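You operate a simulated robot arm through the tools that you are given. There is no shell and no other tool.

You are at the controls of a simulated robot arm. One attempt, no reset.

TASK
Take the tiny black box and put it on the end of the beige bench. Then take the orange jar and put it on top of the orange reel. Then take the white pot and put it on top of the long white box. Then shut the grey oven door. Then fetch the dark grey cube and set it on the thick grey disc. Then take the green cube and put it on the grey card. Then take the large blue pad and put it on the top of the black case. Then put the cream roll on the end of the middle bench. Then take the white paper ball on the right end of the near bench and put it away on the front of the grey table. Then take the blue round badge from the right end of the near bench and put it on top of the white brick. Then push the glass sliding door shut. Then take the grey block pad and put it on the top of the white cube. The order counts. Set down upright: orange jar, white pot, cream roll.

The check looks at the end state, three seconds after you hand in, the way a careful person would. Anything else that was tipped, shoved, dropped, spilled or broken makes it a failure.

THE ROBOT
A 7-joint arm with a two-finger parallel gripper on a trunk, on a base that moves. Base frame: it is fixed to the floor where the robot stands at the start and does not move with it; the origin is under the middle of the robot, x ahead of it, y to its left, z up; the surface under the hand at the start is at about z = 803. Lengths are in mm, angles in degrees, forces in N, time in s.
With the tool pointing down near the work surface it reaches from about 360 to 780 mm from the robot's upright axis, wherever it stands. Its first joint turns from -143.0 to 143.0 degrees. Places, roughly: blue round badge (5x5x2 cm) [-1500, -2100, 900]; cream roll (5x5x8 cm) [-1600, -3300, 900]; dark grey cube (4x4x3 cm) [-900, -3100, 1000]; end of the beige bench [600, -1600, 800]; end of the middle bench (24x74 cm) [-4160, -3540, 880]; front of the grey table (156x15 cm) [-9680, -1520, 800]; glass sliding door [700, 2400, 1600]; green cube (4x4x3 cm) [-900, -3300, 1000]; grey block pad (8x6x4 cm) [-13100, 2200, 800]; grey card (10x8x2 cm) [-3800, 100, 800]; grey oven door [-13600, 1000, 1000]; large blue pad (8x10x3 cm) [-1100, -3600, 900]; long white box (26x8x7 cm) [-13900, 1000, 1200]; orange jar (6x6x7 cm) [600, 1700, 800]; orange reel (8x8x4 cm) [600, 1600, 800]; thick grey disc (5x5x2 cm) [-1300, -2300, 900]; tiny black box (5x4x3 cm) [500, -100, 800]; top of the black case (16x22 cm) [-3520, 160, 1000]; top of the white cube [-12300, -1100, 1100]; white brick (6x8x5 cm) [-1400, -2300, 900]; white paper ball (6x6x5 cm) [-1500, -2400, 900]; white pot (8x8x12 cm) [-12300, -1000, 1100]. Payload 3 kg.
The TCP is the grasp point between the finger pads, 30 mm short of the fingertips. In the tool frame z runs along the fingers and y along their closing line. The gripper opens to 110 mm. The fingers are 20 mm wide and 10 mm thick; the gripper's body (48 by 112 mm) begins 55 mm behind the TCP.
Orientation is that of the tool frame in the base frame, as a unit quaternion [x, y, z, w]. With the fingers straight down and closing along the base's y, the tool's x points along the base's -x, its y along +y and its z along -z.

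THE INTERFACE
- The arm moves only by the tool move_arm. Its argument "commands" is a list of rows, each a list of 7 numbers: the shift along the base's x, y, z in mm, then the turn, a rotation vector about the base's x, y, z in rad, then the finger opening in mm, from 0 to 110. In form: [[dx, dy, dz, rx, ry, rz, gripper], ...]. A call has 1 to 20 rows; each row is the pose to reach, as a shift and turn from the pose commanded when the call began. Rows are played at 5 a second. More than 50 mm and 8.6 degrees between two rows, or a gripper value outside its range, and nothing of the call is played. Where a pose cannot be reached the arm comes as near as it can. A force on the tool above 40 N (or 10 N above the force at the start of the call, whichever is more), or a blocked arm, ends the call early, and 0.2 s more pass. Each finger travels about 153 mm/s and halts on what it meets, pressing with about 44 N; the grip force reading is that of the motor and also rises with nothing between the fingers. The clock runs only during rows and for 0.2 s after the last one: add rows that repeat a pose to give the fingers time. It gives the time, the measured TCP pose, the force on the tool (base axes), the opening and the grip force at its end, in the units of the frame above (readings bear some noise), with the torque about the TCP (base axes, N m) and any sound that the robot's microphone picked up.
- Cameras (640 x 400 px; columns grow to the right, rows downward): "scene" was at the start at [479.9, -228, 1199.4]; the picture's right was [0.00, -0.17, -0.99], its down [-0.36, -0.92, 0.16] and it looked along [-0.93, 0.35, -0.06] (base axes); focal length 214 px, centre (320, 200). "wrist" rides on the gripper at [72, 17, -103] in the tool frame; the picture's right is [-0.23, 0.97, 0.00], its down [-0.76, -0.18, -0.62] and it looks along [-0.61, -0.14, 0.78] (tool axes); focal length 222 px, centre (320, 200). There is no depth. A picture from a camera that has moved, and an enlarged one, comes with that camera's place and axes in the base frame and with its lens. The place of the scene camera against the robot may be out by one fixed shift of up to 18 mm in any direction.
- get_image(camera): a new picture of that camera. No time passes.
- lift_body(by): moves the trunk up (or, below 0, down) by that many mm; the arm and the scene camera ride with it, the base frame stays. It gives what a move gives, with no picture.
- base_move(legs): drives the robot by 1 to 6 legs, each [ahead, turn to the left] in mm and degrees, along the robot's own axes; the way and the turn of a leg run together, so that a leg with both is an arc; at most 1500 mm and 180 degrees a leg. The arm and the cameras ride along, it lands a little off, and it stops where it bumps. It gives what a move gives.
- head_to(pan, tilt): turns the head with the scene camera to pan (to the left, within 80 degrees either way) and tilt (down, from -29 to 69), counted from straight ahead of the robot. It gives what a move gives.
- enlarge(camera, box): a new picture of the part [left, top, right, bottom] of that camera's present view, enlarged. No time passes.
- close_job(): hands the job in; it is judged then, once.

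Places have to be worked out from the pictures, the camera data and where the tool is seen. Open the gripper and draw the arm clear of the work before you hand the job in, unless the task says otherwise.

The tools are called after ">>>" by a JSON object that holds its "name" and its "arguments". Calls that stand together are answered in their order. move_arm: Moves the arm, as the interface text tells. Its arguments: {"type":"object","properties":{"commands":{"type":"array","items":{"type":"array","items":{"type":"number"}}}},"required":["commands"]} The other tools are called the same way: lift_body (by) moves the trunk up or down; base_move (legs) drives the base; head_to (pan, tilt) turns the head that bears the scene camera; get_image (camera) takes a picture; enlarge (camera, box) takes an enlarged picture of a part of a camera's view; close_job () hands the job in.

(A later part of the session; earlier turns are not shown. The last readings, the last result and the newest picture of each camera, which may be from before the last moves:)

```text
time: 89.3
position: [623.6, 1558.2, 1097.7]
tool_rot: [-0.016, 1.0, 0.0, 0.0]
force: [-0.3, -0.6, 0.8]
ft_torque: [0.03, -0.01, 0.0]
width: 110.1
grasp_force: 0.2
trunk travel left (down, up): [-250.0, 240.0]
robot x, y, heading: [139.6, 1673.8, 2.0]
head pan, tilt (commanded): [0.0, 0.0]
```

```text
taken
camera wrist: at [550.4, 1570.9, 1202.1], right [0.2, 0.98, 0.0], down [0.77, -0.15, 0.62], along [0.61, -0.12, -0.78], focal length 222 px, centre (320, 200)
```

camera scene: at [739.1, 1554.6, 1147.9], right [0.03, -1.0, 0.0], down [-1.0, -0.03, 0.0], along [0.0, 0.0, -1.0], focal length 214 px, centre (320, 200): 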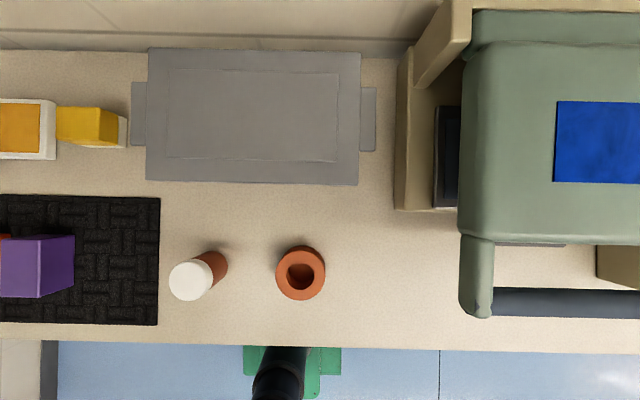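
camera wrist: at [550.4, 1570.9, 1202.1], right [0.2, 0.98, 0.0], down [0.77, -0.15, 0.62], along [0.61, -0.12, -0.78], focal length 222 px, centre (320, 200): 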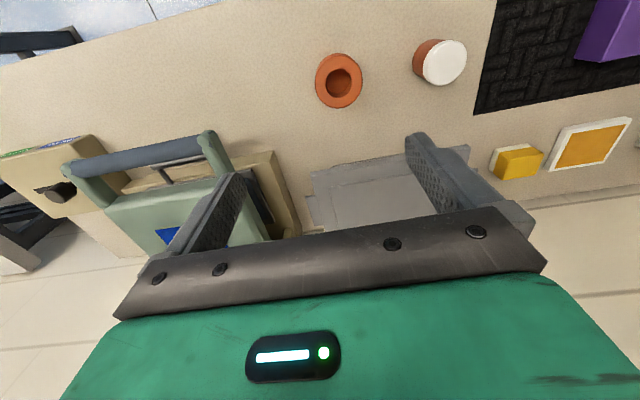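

I zoom in on jar and reel in both cameras to triangulate their positions and heights.

>>> {"name": "enlarge", "arguments": {"camera": "scene", "box": [150, 220, 350, 345]}}

>>> {"name": "enlarge", "arguments": {"camera": "wrist", "box": [300, 20, 500, 145]}}

```text
3.20 times, centred on (250, 282) of scene
camera zoom: at [739.1, 1554.6, 1147.9], right [0.03, -1.0, 0.0], down [-1.0, -0.03, 0.0], along [0.0, 0.0, -1.0], focal length 686 px, centre (544, -64)
```

zoom: 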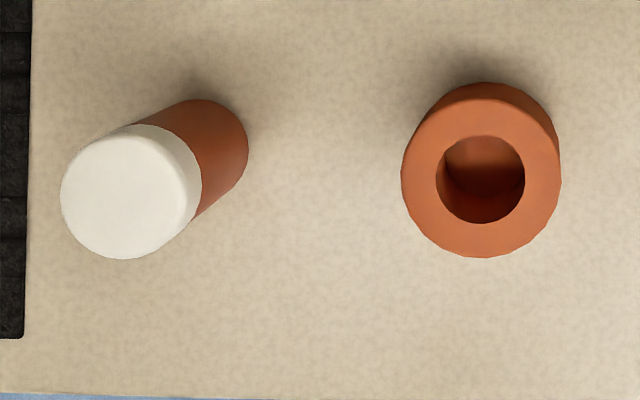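

```text
3.20 times, centred on (400, 82) of wrist
camera zoom: at [550.4, 1570.9, 1202.1], right [0.2, 0.98, 0.0], down [0.77, -0.15, 0.62], along [0.61, -0.12, -0.78], focal length 711 px, centre (64, 576)
```

zoom: 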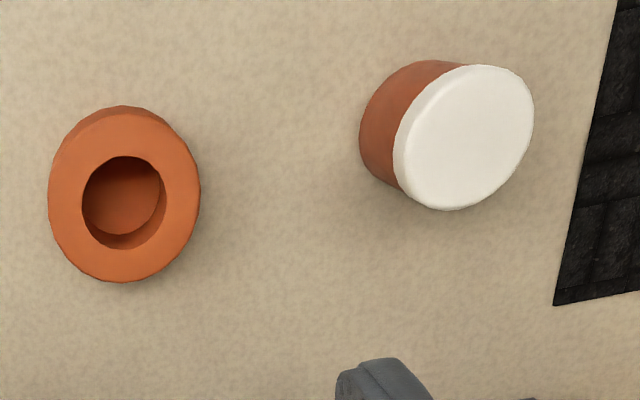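

Triangulated: jar centre ≈[622,1725], top z≈870; reel centre ≈[621,1585], top z≈836–843. I move above the jar and tilt the head to see between the fingers.

>>> {"name": "move_arm", "arguments": {"commands": [[0, 34, -30, 0, 0, 0, 110], [0, 68, -60, 0, 0, 0, 110], [-1, 102, -90, 0, 0, 0, 110], [-2, 136, -120, 0, 0, 0, 110], [-2, 167, -150, 0, 0, 0, 110], [-2, 167, -150, 0, 0, 0, 110]]}}

>>> {"name": "head_to", "arguments": {"pan": 0, "tilt": 30}}

>>> {"name": "get_image", "arguments": {"camera": "scene"}}

>>> {"name": "get_image", "arguments": {"camera": "wrist"}}

```text
time: 90.7
position: [623.4, 1726.2, 946.4]
tool_rot: [-0.017, 1.0, 0.0, 0.0]
force: [0.0, -0.1, -0.2]
ft_torque: [0.0, -0.05, -0.01]
width: 110.1
grasp_force: 0.0
trunk travel left (down, up): [-250.0, 240.0]
robot x, y, heading: [138.3, 1670.3, 2.3]
head pan, tilt (commanded): [0.0, 0.0]
```

```text
time: 91.6
position: [623.4, 1726.1, 946.6]
tool_rot: [-0.017, 1.0, 0.0, 0.0]
force: [-1.0, 0.5, 0.5]
ft_torque: [0.02, 0.01, -0.01]
width: 109.9
grasp_force: 0.0
trunk travel left (down, up): [-250.0, 240.0]
robot x, y, heading: [141.0, 1672.5, 2.3]
head pan, tilt (commanded): [0.0, 30.0]
```

```text
taken
camera scene: at [689.6, 1720.8, 995.8], right [0.03, -1.0, 0.0], down [-0.87, -0.03, 0.5], along [-0.5, -0.02, -0.87], focal length 214 px, centre (320, 200)
```

scene: 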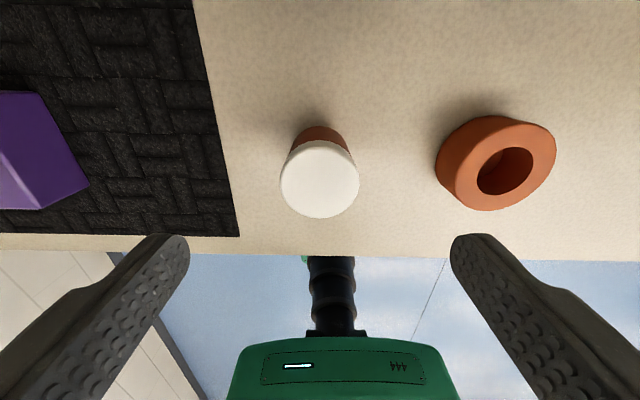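

```text
taken
camera wrist: at [549.2, 1738.7, 1050.5], right [0.2, 0.98, 0.0], down [0.77, -0.15, 0.62], along [0.61, -0.12, -0.78], focal length 222 px, centre (320, 200)
```

wrist: 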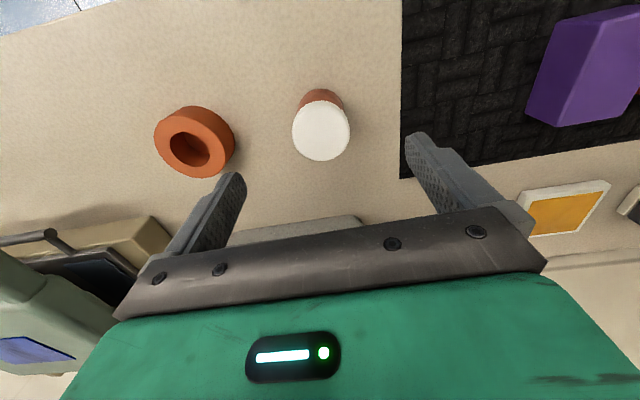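

The jar is centred between the fingers. I descend to z≈843 and close gently.

>>> {"name": "move_arm", "arguments": {"commands": [[-1, 0, -35, 0, 0, 0, 110], [-1, 0, -70, 0, 0, 0, 110], [-1, 0, -103, 0, 0, 0, 110], [-1, 0, -103, 0, 0, 0, 110]]}}

>>> {"name": "get_image", "arguments": {"camera": "scene"}}

>>> {"name": "get_image", "arguments": {"camera": "wrist"}}

```text
time: 92.6
position: [621.7, 1725.9, 845.1]
tool_rot: [-0.017, 1.0, 0.001, 0.0]
force: [0.0, 0.5, 0.1]
ft_torque: [0.02, 0.03, -0.01]
width: 110.0
grasp_force: 0.1
trunk travel left (down, up): [-250.0, 240.0]
robot x, y, heading: [137.5, 1672.6, 2.1]
head pan, tilt (commanded): [0.0, 30.0]
```

```text
taken
camera scene: at [687.7, 1720.4, 893.6], right [0.03, -1.0, 0.0], down [-0.87, -0.03, 0.5], along [-0.5, -0.02, -0.87], focal length 214 px, centre (320, 200)
```

scene: 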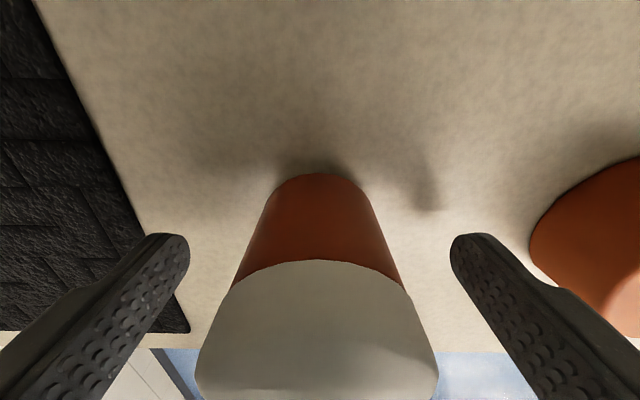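

```text
taken
camera wrist: at [547.3, 1738.3, 948.2], right [0.2, 0.98, 0.0], down [0.77, -0.15, 0.62], along [0.61, -0.12, -0.78], focal length 222 px, centre (320, 200)
```

wrist: 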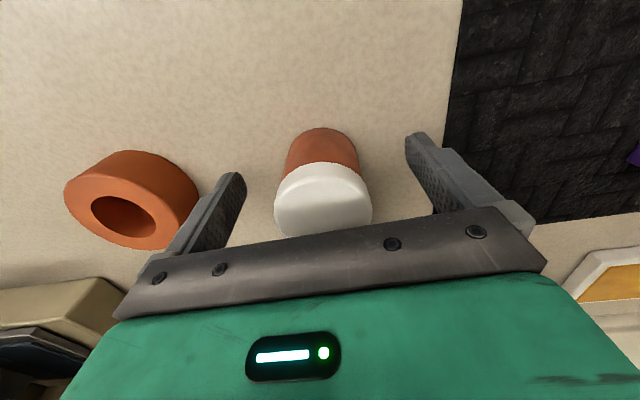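

The jar stands between the pads; I close on it.

>>> {"name": "move_arm", "arguments": {"commands": [[0, 0, 0, 0, 0, 0, 80], [0, 0, 0, 0, 0, 0, 60], [0, 0, 0, 0, 0, 0, 40], [0, 0, 0, 0, 0, 0, 40], [0, 0, 0, 0, 0, 0, 40]]}}

```text
time: 93.8
position: [621.2, 1724.4, 843.8]
tool_rot: [-0.016, 1.0, 0.001, 0.0]
force: [0.3, -0.3, 0.0]
ft_torque: [0.0, -0.01, -0.03]
width: 49.5
grasp_force: 44.3
trunk travel left (down, up): [-250.0, 240.0]
robot x, y, heading: [139.6, 1675.5, 2.0]
head pan, tilt (commanded): [0.0, 30.0]
```

Gripped at 49.5 mm. I lift straight up and carry it over the reel, then check alignment.

>>> {"name": "move_arm", "arguments": {"commands": [[0, 0, 40, 0, 0, 0, 40], [0, 0, 80, 0, 0, 0, 40], [0, -40, 100, 0, 0, 0, 40], [0, -80, 100, 0, 0, 0, 40], [0, -120, 100, 0, 0, 0, 40], [0, -139, 100, 0, 0, 0, 40], [0, -139, 100, 0, 0, 0, 40]]}}

>>> {"name": "get_image", "arguments": {"camera": "scene"}}

>>> {"name": "get_image", "arguments": {"camera": "wrist"}}

```text
time: 95.4
position: [618.4, 1586.8, 944.7]
tool_rot: [-0.017, 1.0, 0.0, 0.0]
force: [0.6, 0.5, -1.4]
ft_torque: [-0.01, 0.01, -0.01]
width: 49.3
grasp_force: 43.9
trunk travel left (down, up): [-250.0, 240.0]
robot x, y, heading: [136.0, 1669.4, 2.2]
head pan, tilt (commanded): [0.0, 30.0]
```

```text
taken
camera scene: at [686.6, 1582.1, 993.8], right [0.03, -1.0, 0.0], down [-0.87, -0.03, 0.5], along [-0.5, -0.02, -0.87], focal length 214 px, centre (320, 200)
```

scene: 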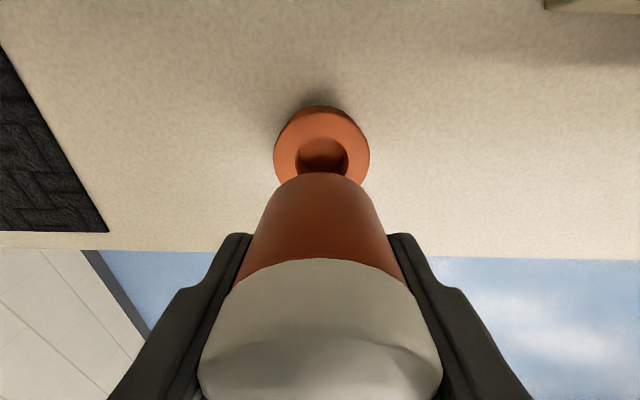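

```text
taken
camera wrist: at [546.2, 1600.0, 1048.5], right [0.2, 0.98, 0.0], down [0.77, -0.15, 0.62], along [0.61, -0.12, -0.78], focal length 222 px, centre (320, 200)
```

wrist: 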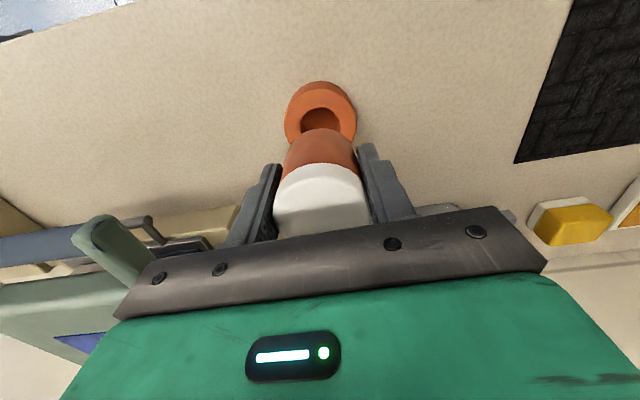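

Alignment in y looks right; I zoom in to check the x alignment of jar over reel.

>>> {"name": "enlarge", "arguments": {"camera": "scene", "box": [240, 90, 400, 190]}}

>>> {"name": "enlarge", "arguments": {"camera": "wrist", "box": [240, 60, 400, 160]}}

```text
4.00 times, centred on (320, 140) of scene
camera zoom: at [686.6, 1582.1, 993.8], right [0.03, -1.0, 0.0], down [-0.87, -0.03, 0.5], along [-0.5, -0.02, -0.87], focal length 858 px, centre (320, 440)
```

zoom: 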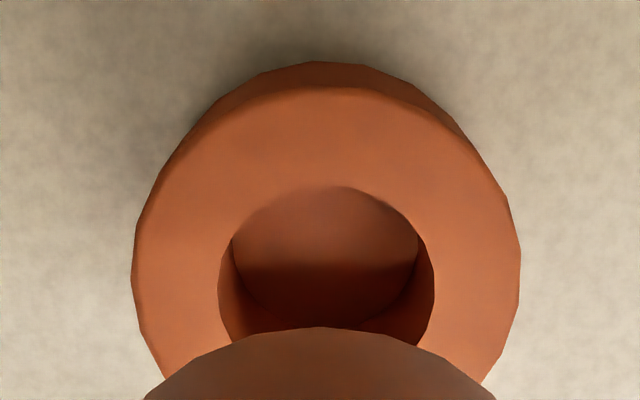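

```text
4.00 times, centred on (320, 110) of wrist
camera zoom: at [546.2, 1600.0, 1048.5], right [0.2, 0.98, 0.0], down [0.77, -0.15, 0.62], along [0.61, -0.12, -0.78], focal length 888 px, centre (320, 560)
```

zoom: 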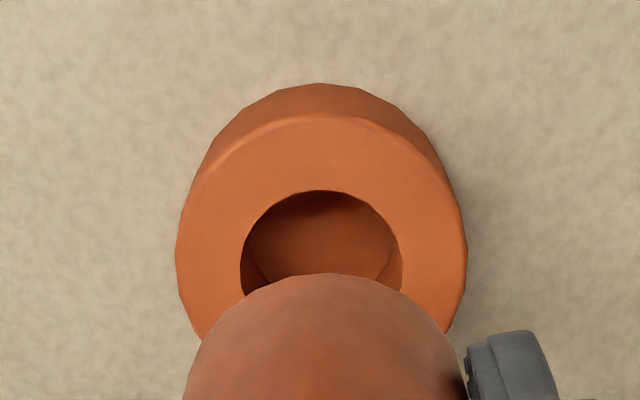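

Edge-based triangulation puts the reel centre at ≈[626,1585.5], the jar at ≈[624,1586.5]. I shift +2.5 mm in x, -1 in y, and descend 55 mm first.

>>> {"name": "move_arm", "arguments": {"commands": [[2.5, -1, -20, 0, 0, 0, 40], [2.5, -1, -40, 0, 0, 0, 40], [2.5, -1, -52, 0, 0, 0, 40], [2.5, -1, -56, 0, 0, 0, 40], [2.5, -1, -56, 0, 0, 0, 40]]}}

>>> {"name": "get_image", "arguments": {"camera": "scene"}}

>>> {"name": "get_image", "arguments": {"camera": "wrist"}}

```text
time: 96.6
position: [623.5, 1584.0, 889.0]
tool_rot: [-0.016, 1.0, 0.0, 0.0]
force: [-0.2, 0.4, -0.8]
ft_torque: [0.02, 0.03, 0.02]
width: 49.1
grasp_force: 44.3
trunk travel left (down, up): [-250.0, 240.0]
robot x, y, heading: [138.4, 1669.5, 2.0]
head pan, tilt (commanded): [0.0, 30.0]
```

```text
taken
camera scene: at [690.4, 1579.4, 938.6], right [0.03, -1.0, 0.0], down [-0.87, -0.03, 0.5], along [-0.5, -0.02, -0.87], focal length 214 px, centre (320, 200)
```

scene: 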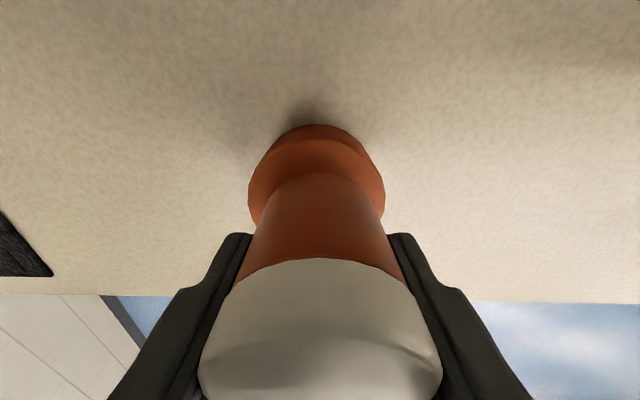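

```text
taken
camera wrist: at [550.1, 1597.3, 993.3], right [0.2, 0.98, 0.0], down [0.77, -0.15, 0.62], along [0.61, -0.12, -0.78], focal length 222 px, centre (320, 200)
```

wrist: 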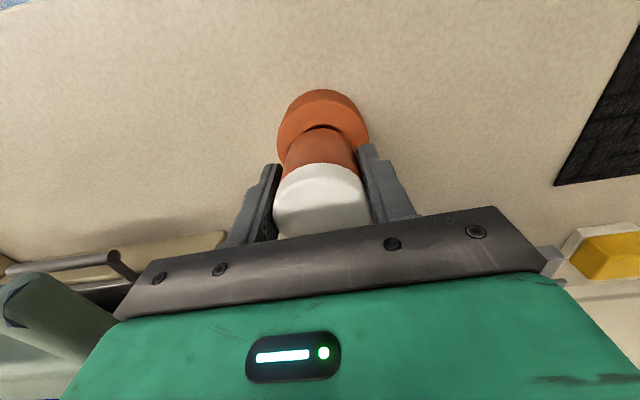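

Jar is centred over the reel. I descend in 2 mm steps until contact.

>>> {"name": "move_arm", "arguments": {"commands": [[0, 0, -2, 0, 0, 0, 40], [0, 0, -4, 0, 0, 0, 40], [0, 0, -5, 0, 0, 0, 40], [0, 0, -5, 0, 0, 0, 40]]}}

```text
time: 97.6
position: [624.1, 1586.2, 883.6]
tool_rot: [-0.016, 1.0, 0.0, 0.0]
force: [0.9, 0.9, -0.8]
ft_torque: [0.01, -0.01, -0.03]
width: 49.4
grasp_force: 43.8
trunk travel left (down, up): [-250.0, 240.0]
robot x, y, heading: [143.3, 1670.6, 2.1]
head pan, tilt (commanded): [0.0, 30.0]
```

No contact yet; more small steps.

>>> {"name": "move_arm", "arguments": {"commands": [[0, 0, -1, 0, 0, 0, 40], [0, 0, -2, 0, 0, 0, 40], [0, 0, -3, 0, 0, 0, 40], [0, 0, -3, 0, 0, 0, 40]]}}

>>> {"name": "enlarge", "arguments": {"camera": "wrist", "box": [240, 70, 400, 190]}}

```text
time: 98.6
position: [625.1, 1585.8, 881.3]
tool_rot: [-0.018, 1.0, 0.001, 0.001]
force: [0.3, 0.1, -0.7]
ft_torque: [-0.01, 0.02, 0.02]
width: 49.2
grasp_force: 43.5
trunk travel left (down, up): [-250.0, 240.0]
robot x, y, heading: [136.1, 1673.0, 2.1]
head pan, tilt (commanded): [0.0, 30.0]
```

```text
3.33 times, centred on (320, 130) of wrist
camera zoom: at [549.7, 1597.9, 985.3], right [0.2, 0.98, 0.0], down [0.77, -0.15, 0.62], along [0.61, -0.12, -0.78], focal length 740 px, centre (320, 433)
```

zoom: 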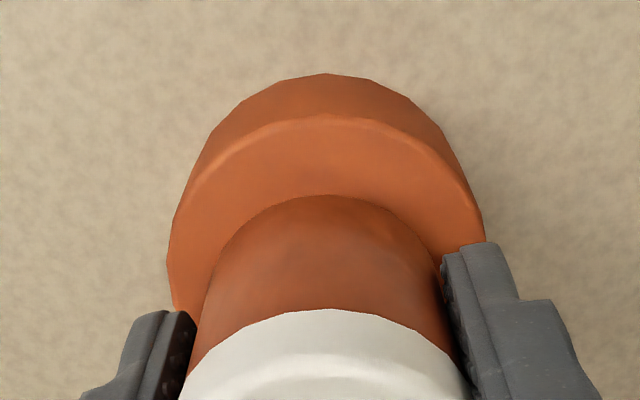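

Still just above; continuing gently.

>>> {"name": "move_arm", "arguments": {"commands": [[0, 0, -1, 0, 0, 0, 40], [0, 0, -2, 0, 0, 0, 40], [0, 0, -2, 0, 0, 0, 40]]}}

```text
time: 99.4
position: [623.8, 1586.1, 879.0]
tool_rot: [-0.017, 1.0, 0.0, 0.0]
force: [0.0, 0.2, 0.7]
ft_torque: [-0.02, -0.03, 0.0]
width: 49.4
grasp_force: 43.9
trunk travel left (down, up): [-250.0, 240.0]
robot x, y, heading: [137.4, 1670.0, 2.1]
head pan, tilt (commanded): [0.0, 30.0]
```

>>> {"name": "move_arm", "arguments": {"commands": [[0, 0, -1, 0, 0, 0, 40], [0, 0, -2, 0, 0, 0, 40], [0, 0, -2, 0, 0, 0, 40]]}}

```text
time: 100.2
position: [623.2, 1583.3, 879.0]
tool_rot: [-0.017, 1.0, 0.0, 0.002]
force: [2.7, -0.8, 35.9]
ft_torque: [0.02, -0.17, -0.04]
width: 49.2
grasp_force: 43.9
trunk travel left (down, up): [-250.0, 240.0]
robot x, y, heading: [137.7, 1671.2, 2.2]
head pan, tilt (commanded): [0.0, 30.0]
```

Firm contact (36 N). I ease up 1.5 mm to relax the force, then open and look before withdrawing.

>>> {"name": "move_arm", "arguments": {"commands": [[0, 0, 1.5, 0, 0, 0, 40], [0, 0, 1.5, 0, 0, 0, 40]]}}

>>> {"name": "move_arm", "arguments": {"commands": [[0, 0, 0, 0, 0, 0, 52], [0, 0, 0, 0, 0, 0, 65], [0, 0, 0, 0, 0, 0, 85], [0, 0, 0, 0, 0, 0, 85]]}}

>>> {"name": "get_image", "arguments": {"camera": "wrist"}}

>>> {"name": "get_image", "arguments": {"camera": "scene"}}

```text
time: 100.8
position: [622.4, 1584.2, 879.5]
tool_rot: [-0.017, 1.0, 0.0, 0.0]
force: [4.1, -2.1, 15.7]
ft_torque: [-0.07, -0.26, -0.01]
width: 49.4
grasp_force: 43.7
trunk travel left (down, up): [-250.0, 240.0]
robot x, y, heading: [138.1, 1674.0, 2.2]
head pan, tilt (commanded): [0.0, 30.0]
```

```text
time: 101.8
position: [623.6, 1584.7, 879.1]
tool_rot: [-0.016, 1.0, 0.0, 0.0]
force: [1.1, -0.4, 0.6]
ft_torque: [0.04, 0.01, 0.03]
width: 84.7
grasp_force: 0.1
trunk travel left (down, up): [-250.0, 240.0]
robot x, y, heading: [141.7, 1674.9, 2.0]
head pan, tilt (commanded): [0.0, 30.0]
```

```text
taken
camera wrist: at [549.6, 1597.8, 983.0], right [0.2, 0.98, 0.0], down [0.77, -0.15, 0.62], along [0.61, -0.12, -0.78], focal length 222 px, centre (320, 200)
```

wrist: 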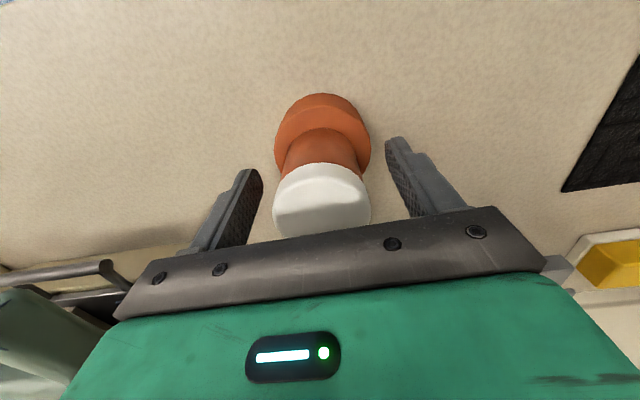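

```text
taken
camera scene: at [690.0, 1579.9, 928.3], right [0.03, -1.0, 0.0], down [-0.87, -0.03, 0.5], along [-0.5, -0.02, -0.87], focal length 214 px, centre (320, 200)
```

scene: 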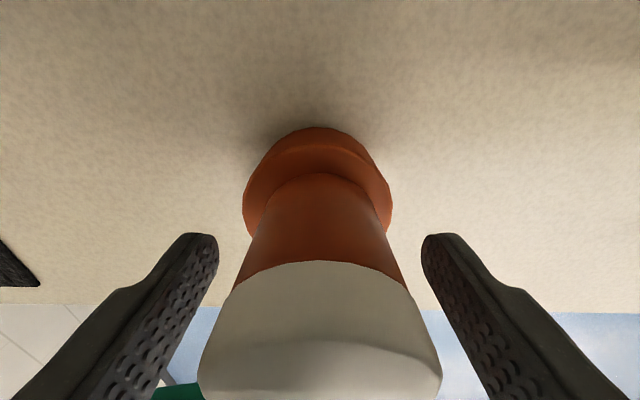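

The jar stands upright on the reel. I rise straight up and take a check picture from above.

>>> {"name": "move_arm", "arguments": {"commands": [[0, 0, 30, 0, 0, 0, 90], [0, 0, 70, 0, 0, 0, 100], [0, 0, 115, 0, 0, 0, 110], [0, 0, 160, 0, 0, 0, 110], [0, 0, 205, 0, 0, 0, 110], [0, 0, 240, 0, 0, 0, 110]]}}

>>> {"name": "get_image", "arguments": {"camera": "wrist"}}

>>> {"name": "get_image", "arguments": {"camera": "scene"}}

```text
time: 103.2
position: [626.2, 1588.6, 1119.1]
tool_rot: [-0.017, 1.0, 0.0, 0.001]
force: [-0.3, 0.0, -0.4]
ft_torque: [0.03, 0.03, -0.01]
width: 109.9
grasp_force: 0.0
trunk travel left (down, up): [-250.0, 240.0]
robot x, y, heading: [138.5, 1673.8, 2.0]
head pan, tilt (commanded): [0.0, 30.0]
```

```text
taken
camera wrist: at [551.4, 1601.0, 1223.5], right [0.19, 0.98, 0.0], down [0.77, -0.15, 0.62], along [0.61, -0.12, -0.78], focal length 222 px, centre (320, 200)
```

wrist: 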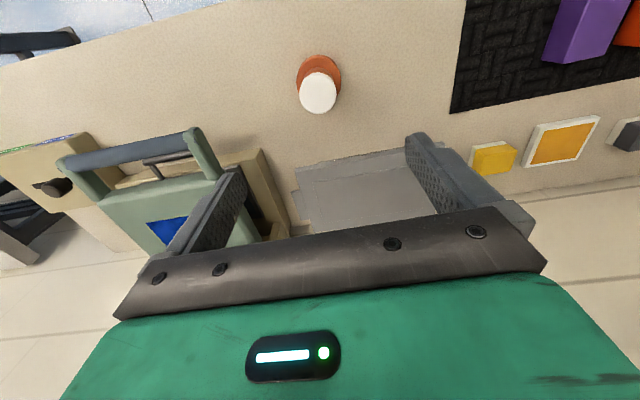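

```text
taken
camera scene: at [691.8, 1583.2, 1169.1], right [0.03, -1.0, 0.0], down [-0.87, -0.03, 0.5], along [-0.5, -0.02, -0.87], focal length 214 px, centre (320, 200)
```

scene: 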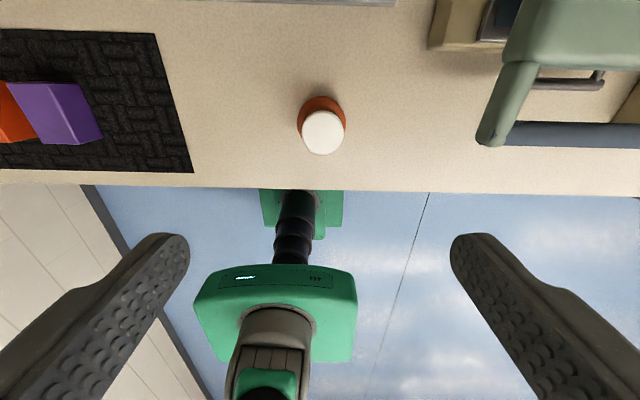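

Jar on reel is good. Now I back away 700 mm, turn left half-way around to face the hall (-x), and pitch the tool forward so the head camera can see ahead.

>>> {"name": "base_move", "arguments": {"legs": [[-700, 0], [0, -90], [0, -90]]}}

```text
time: 113.3
position: [-984.3, 1393.5, 1120.6]
tool_rot: [0.931, 0.364, 0.0, 0.0]
force: [0.4, 0.6, -0.7]
ft_torque: [-0.07, -0.04, -0.04]
width: 110.0
grasp_force: 0.1
trunk travel left (down, up): [-250.0, 240.0]
robot x, y, heading: [-498.3, 1587.5, -138.8]
head pan, tilt (commanded): [0.0, 30.0]
stopped in leg 3: the robot was blocked; the commanded pose is now the measured one
```

The turn was blocked at heading -139°. I look around to see what is near the robot.

>>> {"name": "get_image", "arguments": {"camera": "scene"}}

>>> {"name": "get_image", "arguments": {"camera": "wrist"}}

>>> {"name": "head_to", "arguments": {"pan": 80, "tilt": -20}}

>>> {"name": "get_image", "arguments": {"camera": "scene"}}

>>> {"name": "head_to", "arguments": {"pan": -80, "tilt": -20}}

>>> {"name": "get_image", "arguments": {"camera": "scene"}}

```text
taken
camera scene: at [-1025.1, 1345.0, 1170.1], right [-0.68, 0.74, 0.0], down [0.64, 0.59, 0.5], along [0.37, 0.34, -0.87], focal length 214 px, centre (320, 200)
```

scene: 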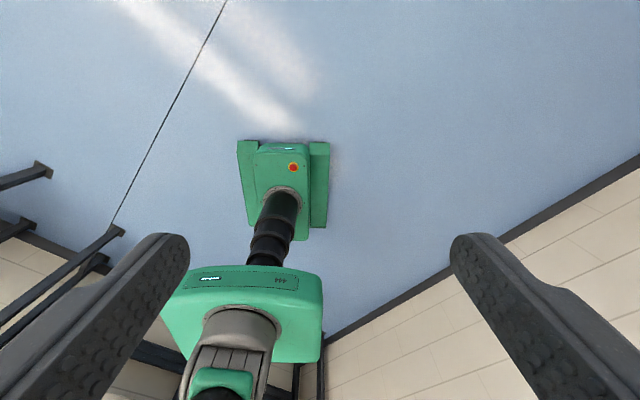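

```text
taken
camera wrist: at [-920.8, 1428.8, 1224.6], right [0.49, -0.87, 0.0], down [-0.68, -0.39, 0.62], along [-0.54, -0.31, -0.78], focal length 222 px, centre (320, 200)
```

wrist: 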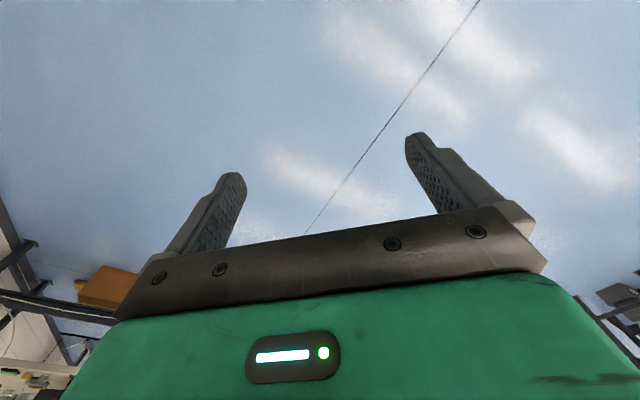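

```text
time: 114.8
position: [-983.8, 1393.0, 1120.2]
tool_rot: [0.932, 0.363, 0.001, -0.001]
force: [0.6, -0.1, 0.3]
ft_torque: [-0.01, 0.0, 0.02]
width: 110.0
grasp_force: 0.2
trunk travel left (down, up): [-250.0, 240.0]
robot x, y, heading: [-499.1, 1588.5, -138.9]
head pan, tilt (commanded): [80.0, -20.0]
```

```text
taken
camera scene: at [-1030.6, 1235.9, 1246.8], right [-0.12, 0.13, -0.98], down [0.92, 0.39, -0.06], along [0.38, -0.91, -0.16], focal length 214 px, centre (320, 200)
```

scene: 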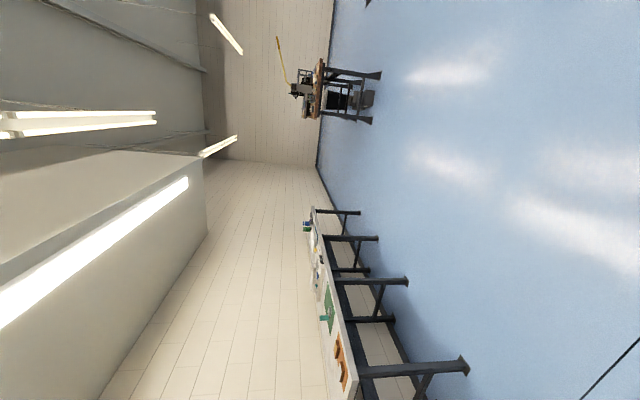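

```text
time: 117.3
position: [-984.4, 1391.8, 1120.5]
tool_rot: [0.932, 0.364, -0.001, 0.0]
force: [0.0, 0.2, 0.1]
ft_torque: [0.0, -0.01, 0.0]
width: 110.0
grasp_force: 0.0
trunk travel left (down, up): [-250.0, 240.0]
robot x, y, heading: [-496.4, 1586.5, -138.6]
head pan, tilt (commanded): [-80.0, -20.0]
```

```text
taken
camera scene: at [-1132.1, 1345.9, 1247.0], right [-0.12, 0.13, 0.98], down [0.46, 0.88, -0.06], along [-0.88, 0.45, -0.16], focal length 214 px, centre (320, 200)
```

scene: 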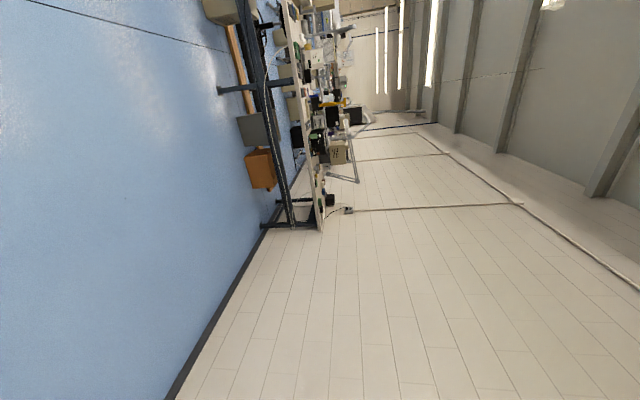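

Nothing obvious nearby. I look more closely at the floor around the robot's base from other head angles.

>>> {"name": "head_to", "arguments": {"pan": -45, "tilt": 45}}

>>> {"name": "get_image", "arguments": {"camera": "scene"}}

>>> {"name": "head_to", "arguments": {"pan": 45, "tilt": 45}}

>>> {"name": "get_image", "arguments": {"camera": "scene"}}

```text
time: 118.6
position: [-982.7, 1391.4, 1119.9]
tool_rot: [0.931, 0.364, 0.0, -0.001]
force: [-0.1, -0.4, -0.5]
ft_torque: [0.0, 0.02, -0.02]
width: 109.6
grasp_force: 0.1
trunk travel left (down, up): [-250.0, 240.0]
robot x, y, heading: [-500.7, 1589.1, -138.6]
head pan, tilt (commanded): [-45.0, 45.0]
```

```text
taken
camera scene: at [-1046.7, 1401.1, 1202.7], right [-0.48, 0.52, 0.71], down [0.86, 0.11, 0.5], along [0.18, 0.85, -0.5], focal length 214 px, centre (320, 200)
```

scene: 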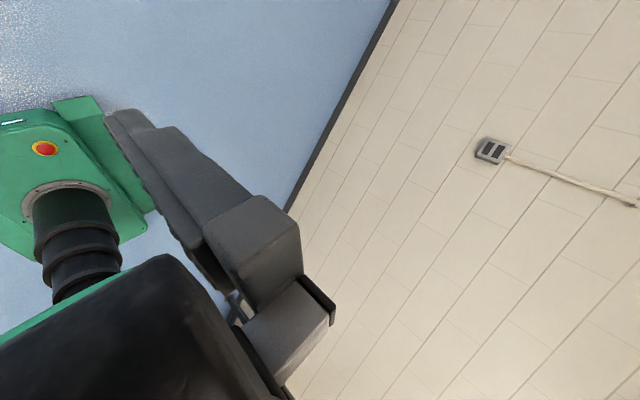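

```text
time: 120.3
position: [-983.6, 1393.6, 1120.5]
tool_rot: [0.931, 0.364, 0.0, -0.001]
force: [-0.5, 0.6, 0.9]
ft_torque: [0.03, 0.01, -0.01]
width: 110.2
grasp_force: 0.0
trunk travel left (down, up): [-250.0, 240.0]
robot x, y, heading: [-500.5, 1584.2, -138.7]
head pan, tilt (commanded): [45.0, 45.0]
```

```text
taken
camera scene: at [-968.7, 1316.6, 1202.5], right [-0.48, 0.52, -0.71], down [0.18, 0.85, 0.5], along [0.86, 0.11, -0.5], focal length 214 px, centre (320, 200)
```

scene: 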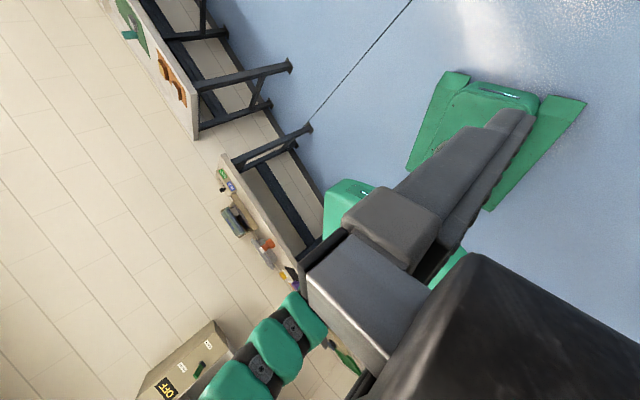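

Nothing is near the base; the jar and bench look untouched. I retry the turn with a small step.

>>> {"name": "base_move", "arguments": {"legs": [[0, -20]]}}

```text
time: 121.8
position: [-1024.3, 1569.9, 1119.8]
tool_rot: [0.981, 0.196, 0.0, 0.0]
force: [0.4, 0.1, 0.1]
ft_torque: [0.02, 0.01, 0.01]
width: 109.8
grasp_force: 0.1
trunk travel left (down, up): [-250.0, 240.0]
robot x, y, heading: [-501.4, 1573.8, -159.3]
head pan, tilt (commanded): [45.0, 45.0]
```

The turn works now. I finish turning to face -x and pitch the tool forward to look ahead.

>>> {"name": "base_move", "arguments": {"legs": [[0, -19]]}}

>>> {"name": "move_arm", "arguments": {"commands": [[0, 0, 10, 0, 0.14, 0, 110], [0, 0, 20, 0, 0.28, 0, 110], [0, 0, 30, 0, 0.42, 0, 110], [0, 0, 40, 0, 0.56, 0, 110], [0, 0, 50, 0, 0.7, 0, 110], [0, 0, 60, 0, 0.8, 0, 110]]}}

>>> {"name": "head_to", "arguments": {"pan": 0, "tilt": -25}}

>>> {"name": "get_image", "arguments": {"camera": "scene"}}

```text
time: 123.2
position: [-999.4, 1739.5, 1119.7]
tool_rot: [0.999, 0.034, 0.0, 0.0]
force: [0.3, 0.5, 0.6]
ft_torque: [-0.03, 0.03, 0.05]
width: 109.9
grasp_force: 0.0
trunk travel left (down, up): [-250.0, 240.0]
robot x, y, heading: [-496.2, 1562.2, -177.7]
head pan, tilt (commanded): [45.0, 45.0]
```

```text
time: 124.6
position: [-1000.4, 1740.2, 1181.5]
tool_rot: [0.92, 0.031, -0.39, -0.014]
force: [-0.1, 0.4, 0.0]
ft_torque: [-0.01, 0.01, -0.01]
width: 109.9
grasp_force: 0.0
trunk travel left (down, up): [-250.0, 240.0]
robot x, y, heading: [-496.5, 1561.7, -177.8]
head pan, tilt (commanded): [45.0, 45.0]
```

```text
time: 126.0
position: [-999.3, 1740.0, 1181.1]
tool_rot: [0.92, 0.031, -0.39, -0.013]
force: [0.1, -0.2, -0.1]
ft_torque: [0.02, 0.02, 0.03]
width: 110.0
grasp_force: 0.0
trunk travel left (down, up): [-250.0, 240.0]
robot x, y, heading: [-496.9, 1559.8, -178.2]
head pan, tilt (commanded): [0.0, -25.0]
```

```text
taken
camera scene: at [-1054.5, 1723.6, 1336.5], right [-0.05, 1.0, 0.05], down [0.33, 0.06, -0.94], along [-0.94, -0.03, -0.33], focal length 214 px, centre (320, 200)
```

scene: 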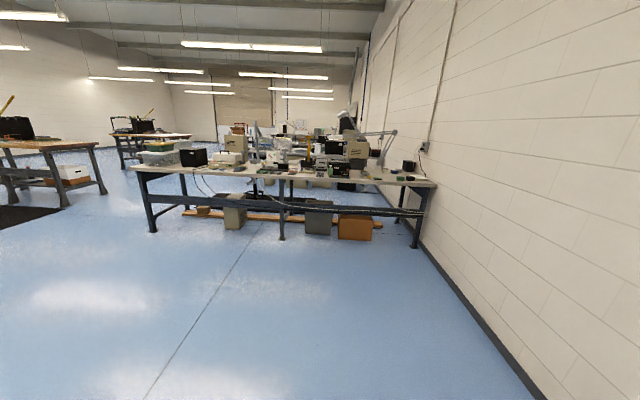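

The hall ahead: a cluttered bench (with the black case) from y≈-400 to the wall at x≈-3300…-4200, more benches to the left, and a corridor between at y≈-1000. I drive diagonally into that corridor in two legs, then turn to face -x and look again.

>>> {"name": "base_move", "arguments": {"legs": [[0, 58], [1480, 0], [1480, 0], [0, -60]]}}

>>> {"name": "get_image", "arguments": {"camera": "scene"}}

```text
time: 145.6
position: [-2469.4, -793.9, 1182.1]
tool_rot: [0.921, 0.013, -0.388, -0.02]
force: [-0.5, 0.4, -0.3]
ft_torque: [0.02, 0.01, -0.03]
width: 110.1
grasp_force: 0.1
trunk travel left (down, up): [-250.0, 240.0]
robot x, y, heading: [-1971.6, -1015.7, -179.9]
head pan, tilt (commanded): [0.0, -25.0]
```

```text
taken
camera scene: at [-2524.8, -807.7, 1336.7], right [-0.01, 1.0, 0.05], down [0.33, 0.05, -0.94], along [-0.94, 0.01, -0.33], focal length 214 px, centre (320, 200)
```

scene: 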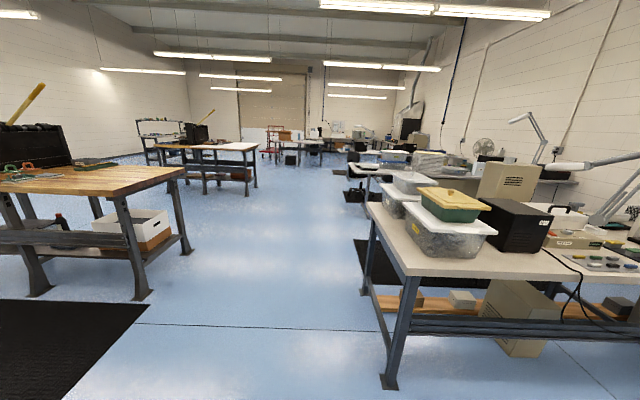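

The corridor ahead along y≈-1000 is clear to about x=-8000; the grey table stands ahead near x≈-9700, y -2300…-740. I drive 4.5 m straight on and look again.

>>> {"name": "base_move", "arguments": {"legs": [[1500, 0], [1500, 0], [1500, 0]]}}

>>> {"name": "get_image", "arguments": {"camera": "scene"}}

```text
time: 167.0
position: [-6951.8, -826.9, 1182.6]
tool_rot: [0.921, 0.021, -0.389, -0.018]
force: [-0.3, 0.5, -0.6]
ft_torque: [0.01, -0.03, -0.01]
width: 110.1
grasp_force: 0.0
trunk travel left (down, up): [-250.0, 240.0]
robot x, y, heading: [-6452.8, -1045.0, -179.2]
head pan, tilt (commanded): [0.0, -25.0]
```

```text
taken
camera scene: at [-7006.2, -843.2, 1337.2], right [-0.02, 1.0, 0.05], down [0.33, 0.05, -0.94], along [-0.94, -0.01, -0.33], focal length 214 px, centre (320, 200)
```

scene: 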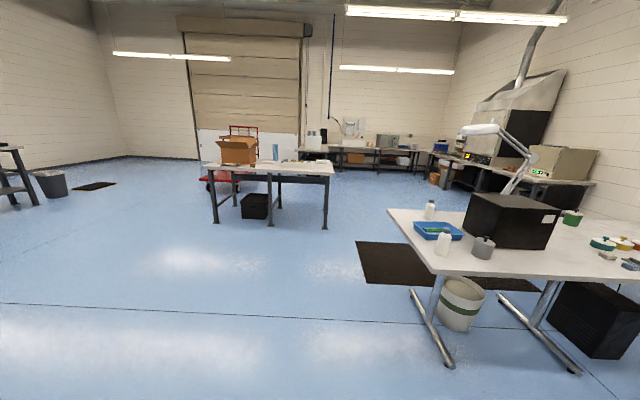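

Grey table's right end is at y≈-740 (x≈-9650), and another table on the right ends at y≈-330 (x -7800…-8530). I drive to x≈-8650, then veer right between them to about [-9550,-100] and face -x again.

>>> {"name": "base_move", "arguments": {"legs": [[1500, 0], [700, 0], [0, -46], [1300, 0], [0, 45]]}}

>>> {"name": "get_image", "arguments": {"camera": "scene"}}

```text
time: 188.2
position: [-10025.1, 123.0, 1181.4]
tool_rot: [0.921, -0.005, -0.388, -0.029]
force: [0.0, -0.2, 0.3]
ft_torque: [-0.03, 0.02, 0.01]
width: 110.1
grasp_force: 0.0
trunk travel left (down, up): [-250.0, 240.0]
robot x, y, heading: [-9539.0, -106.6, 177.5]
head pan, tilt (commanded): [0.0, -25.0]
```

```text
taken
camera scene: at [-10080.1, 111.0, 1337.8], right [0.03, 1.0, 0.05], down [0.33, 0.04, -0.94], along [-0.94, 0.05, -0.33], focal length 214 px, centre (320, 200)
```

scene: 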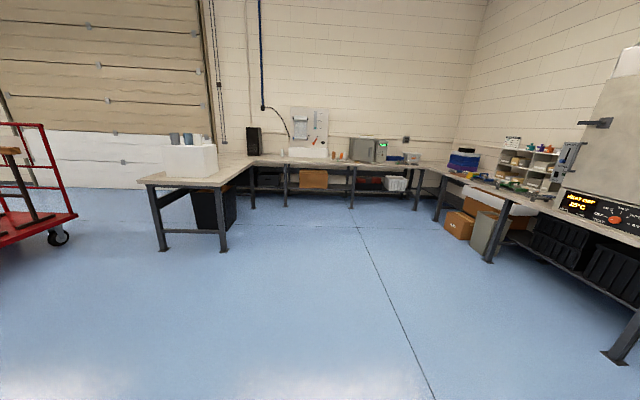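

I can see the white cube with pots at left and the back bench with an oven. I zoom into both.

>>> {"name": "enlarge", "arguments": {"camera": "scene", "box": [130, 110, 270, 200]}}

>>> {"name": "enlarge", "arguments": {"camera": "scene", "box": [330, 110, 450, 190]}}

>>> {"name": "enlarge", "arguments": {"camera": "scene", "box": [430, 110, 640, 240]}}

```text
4.44 times, centred on (200, 155) of scene
camera zoom: at [-10080.1, 111.0, 1337.8], right [0.03, 1.0, 0.05], down [0.33, 0.04, -0.94], along [-0.94, 0.05, -0.33], focal length 953 px, centre (853, 400)
```

zoom: 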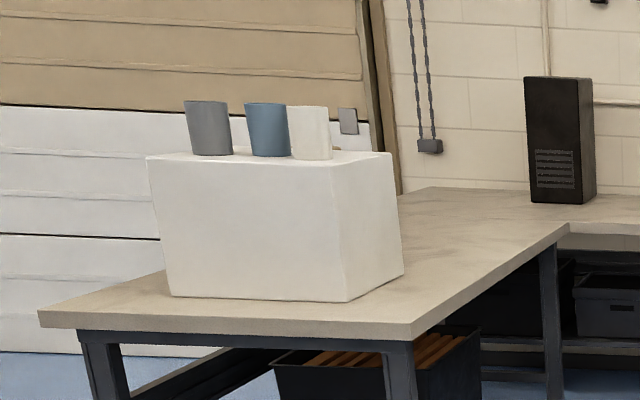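

```text
5.00 times, centred on (390, 150) of scene
camera zoom: at [-10080.1, 111.0, 1337.8], right [0.03, 1.0, 0.05], down [0.33, 0.04, -0.94], along [-0.94, 0.05, -0.33], focal length 1072 px, centre (-30, 450)
```

zoom: 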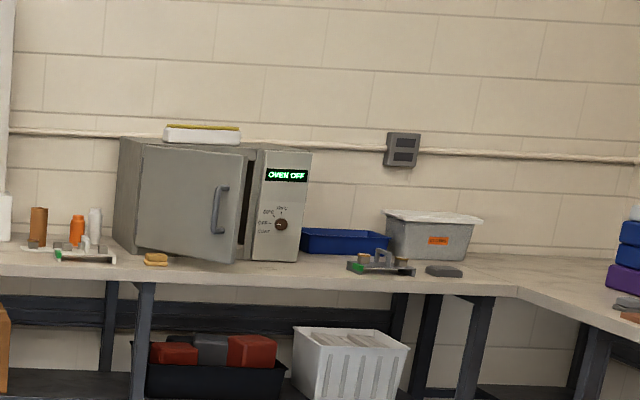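

```text
3.05 times, centred on (535, 175) of scene
camera zoom: at [-10080.1, 111.0, 1337.8], right [0.03, 1.0, 0.05], down [0.33, 0.04, -0.94], along [-0.94, 0.05, -0.33], focal length 654 px, centre (-335, 276)
```

zoom: 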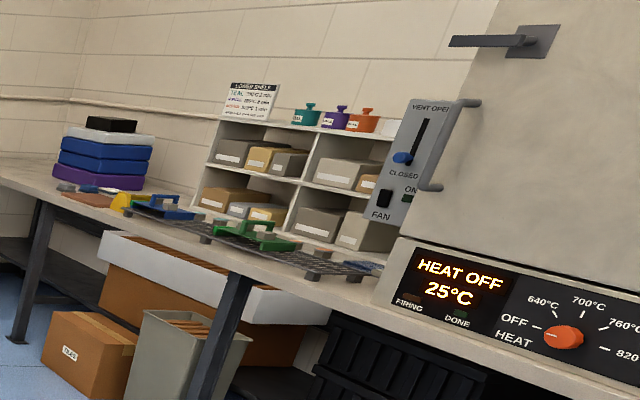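

The white pot is the right-most of three on the white cube (≈[-12295,-1015], cube top z≈1080), and the long white box with a yellow top lies on the oven. I drive closer, to about x=-11900, to measure the oven and cube.

>>> {"name": "base_move", "arguments": {"legs": [[1500, 0], [800, 0]]}}

>>> {"name": "get_image", "arguments": {"camera": "scene"}}

>>> {"name": "enlarge", "arguments": {"camera": "scene", "box": [330, 90, 530, 215]}}

```text
time: 199.5
position: [-12314.7, 212.3, 1183.3]
tool_rot: [0.921, -0.005, -0.388, -0.029]
force: [1.1, 0.0, -0.4]
ft_torque: [-0.05, 0.0, 0.02]
width: 110.1
grasp_force: 0.0
trunk travel left (down, up): [-250.0, 240.0]
robot x, y, heading: [-11825.7, -15.2, 177.6]
head pan, tilt (commanded): [0.0, -25.0]
```

```text
taken
camera scene: at [-12368.4, 200.8, 1338.2], right [0.03, 1.0, 0.05], down [0.33, 0.04, -0.94], along [-0.94, 0.05, -0.33], focal length 214 px, centre (320, 200)
```

scene: 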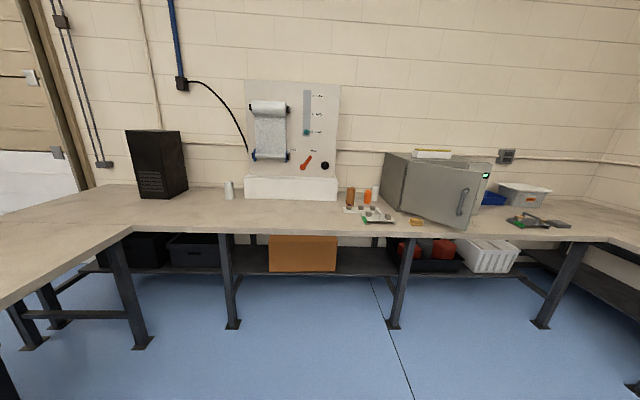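

```text
3.20 times, centred on (430, 152) of scene
camera zoom: at [-12368.4, 200.8, 1338.2], right [0.03, 1.0, 0.05], down [0.33, 0.04, -0.94], along [-0.94, 0.05, -0.33], focal length 686 px, centre (-32, 352)
```

zoom: 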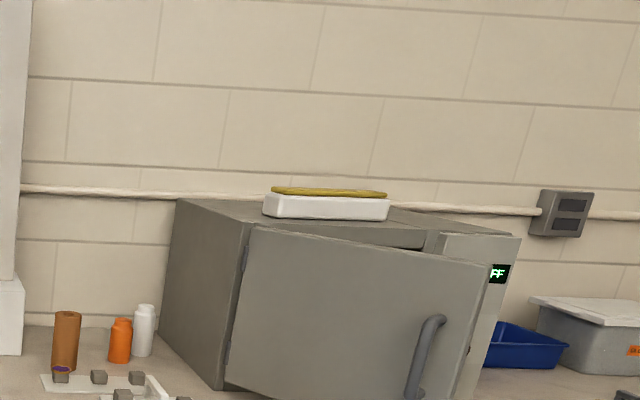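

The oven's hinge is at ≈[-13727,837], door open ~39° (free edge ≈[-13488,1135]), oven top z≈1150, bench front edge x≈-13400. Placing on the box (x≈-13900) needs long reach, so I test in free space here: raise the trunk and extend the arm with the tool pitched 45°.

>>> {"name": "lift_body", "arguments": {"by": 200}}

>>> {"name": "move_arm", "arguments": {"commands": [[-40, -20, 0, 0, 0, 0, 110], [-80, -40, 0, 0, 0, 0, 110], [-120, -60, 0, 0, 0, 0, 110], [-160, -80, 0, 0, 0, 0, 110], [-200, -100, 0, 0, 0, 0, 110], [-240, -120, 0, 0, 0, 0, 110], [-280, -140, 0, 0, 0, 0, 110], [-320, -160, 0, 0, 0, 0, 110], [-360, -180, 0, 0, 0, 0, 110], [-400, -200, 0, 0, 0, 0, 110]]}}

```text
time: 201.7
position: [-12313.6, 213.2, 1382.8]
tool_rot: [0.921, -0.005, -0.389, -0.028]
force: [-0.2, 1.0, -0.3]
ft_torque: [0.0, -0.02, -0.01]
width: 110.2
grasp_force: 0.0
trunk travel left (down, up): [-450.0, 40.0]
robot x, y, heading: [-11827.0, -16.3, 177.6]
head pan, tilt (commanded): [0.0, -25.0]
```

```text
time: 203.9
position: [-12715.3, 10.9, 1379.0]
tool_rot: [0.922, -0.006, -0.386, -0.029]
force: [-0.9, 0.2, 1.2]
ft_torque: [-0.02, -0.12, 0.0]
width: 109.7
grasp_force: 0.0
trunk travel left (down, up): [-450.0, 40.0]
robot x, y, heading: [-11825.6, -13.3, 177.8]
head pan, tilt (commanded): [0.0, -25.0]
```

It reached 889 mm from the axis easily at 45° tilt. I probe a little further to learn the limit.

>>> {"name": "move_arm", "arguments": {"commands": [[-40, 0, -20, 0, 0, 0, 110], [-80, 0, -40, 0, 0, 0, 110], [-120, 0, -60, 0, 0, 0, 110], [-160, 0, -80, 0, 0, 0, 110]]}}

```text
time: 204.9
position: [-12750.4, 8.4, 1303.1]
tool_rot: [0.92, -0.005, -0.39, -0.029]
force: [1.2, -1.2, 1.3]
ft_torque: [0.0, 0.01, -0.01]
width: 110.0
grasp_force: 0.0
out of reach, approached as far as the arm can: row 1, 2, 3, 4
trunk travel left (down, up): [-450.0, 40.0]
robot x, y, heading: [-11827.6, -12.7, 177.5]
head pan, tilt (commanded): [0.0, -25.0]
```

Limit at 45° tilt is ≈923 mm, enough for the box on the oven. I retract the arm, drive to x≈-12300 and turn left to face the white cube (-y).

>>> {"name": "move_arm", "arguments": {"commands": [[45, -2, 10, 0, 0, 0, 110], [90, -4, 20, 0, 0, 0, 110], [135, -6, 30, 0, 0, 0, 110], [180, -8, 40, 0, 0, 0, 110], [225, -10, 50, 0, 0, 0, 110], [270, -12, 60, 0, 0, 0, 110], [315, -14, 70, 0, 0, 0, 110], [360, -15, 80, 0, 0, 0, 110]]}}

>>> {"name": "base_move", "arguments": {"legs": [[475, 0], [0, 92.4]]}}

>>> {"name": "get_image", "arguments": {"camera": "scene"}}

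>>> {"name": "get_image", "arguments": {"camera": "wrist"}}

```text
time: 206.7
position: [-12391.0, -8.7, 1376.9]
tool_rot: [0.921, -0.006, -0.388, -0.029]
force: [0.2, -0.2, -0.8]
ft_torque: [0.03, 0.01, -0.03]
width: 109.8
grasp_force: 0.0
trunk travel left (down, up): [-450.0, 40.0]
robot x, y, heading: [-11826.3, -14.5, 177.8]
head pan, tilt (commanded): [0.0, -25.0]
```

```text
time: 213.5
position: [-12285.1, -560.1, 1377.3]
tool_rot: [0.642, 0.66, -0.29, 0.26]
force: [-0.2, -0.7, 0.2]
ft_torque: [-0.01, 0.0, 0.05]
width: 109.9
grasp_force: 0.0
trunk travel left (down, up): [-450.0, 40.0]
robot x, y, heading: [-12353.9, 6.7, -90.5]
head pan, tilt (commanded): [0.0, -25.0]
```

```text
taken
camera scene: at [-12273.0, -626.4, 1532.1], right [-1.0, -0.01, 0.05], down [-0.05, 0.33, -0.94], along [-0.01, -0.94, -0.33], focal length 214 px, centre (320, 200)
```

scene: 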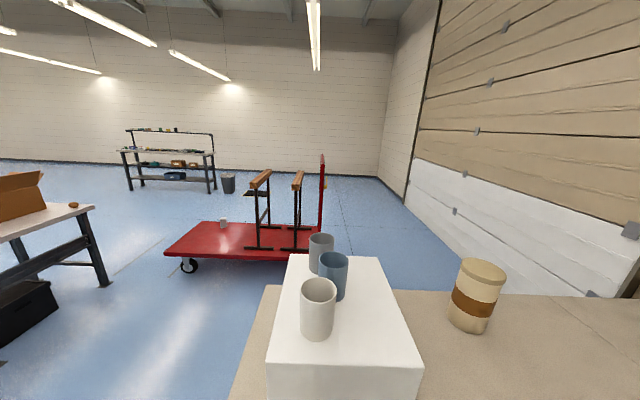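

```text
taken
camera wrist: at [-12269.4, -437.0, 1396.8], right [0.98, -0.15, 0.12], down [-0.13, -0.09, 0.99], along [-0.14, -0.98, -0.1], focal length 222 px, centre (320, 200)
```

wrist: 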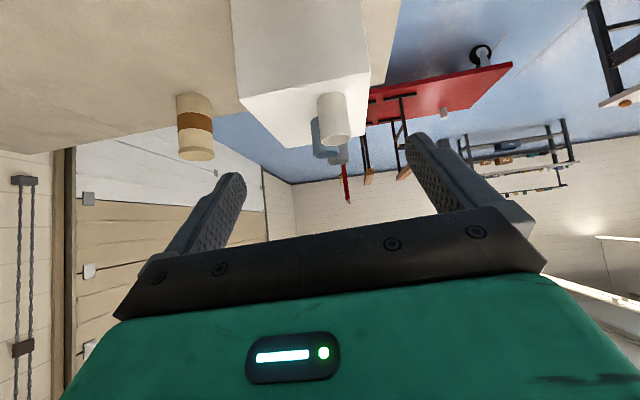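

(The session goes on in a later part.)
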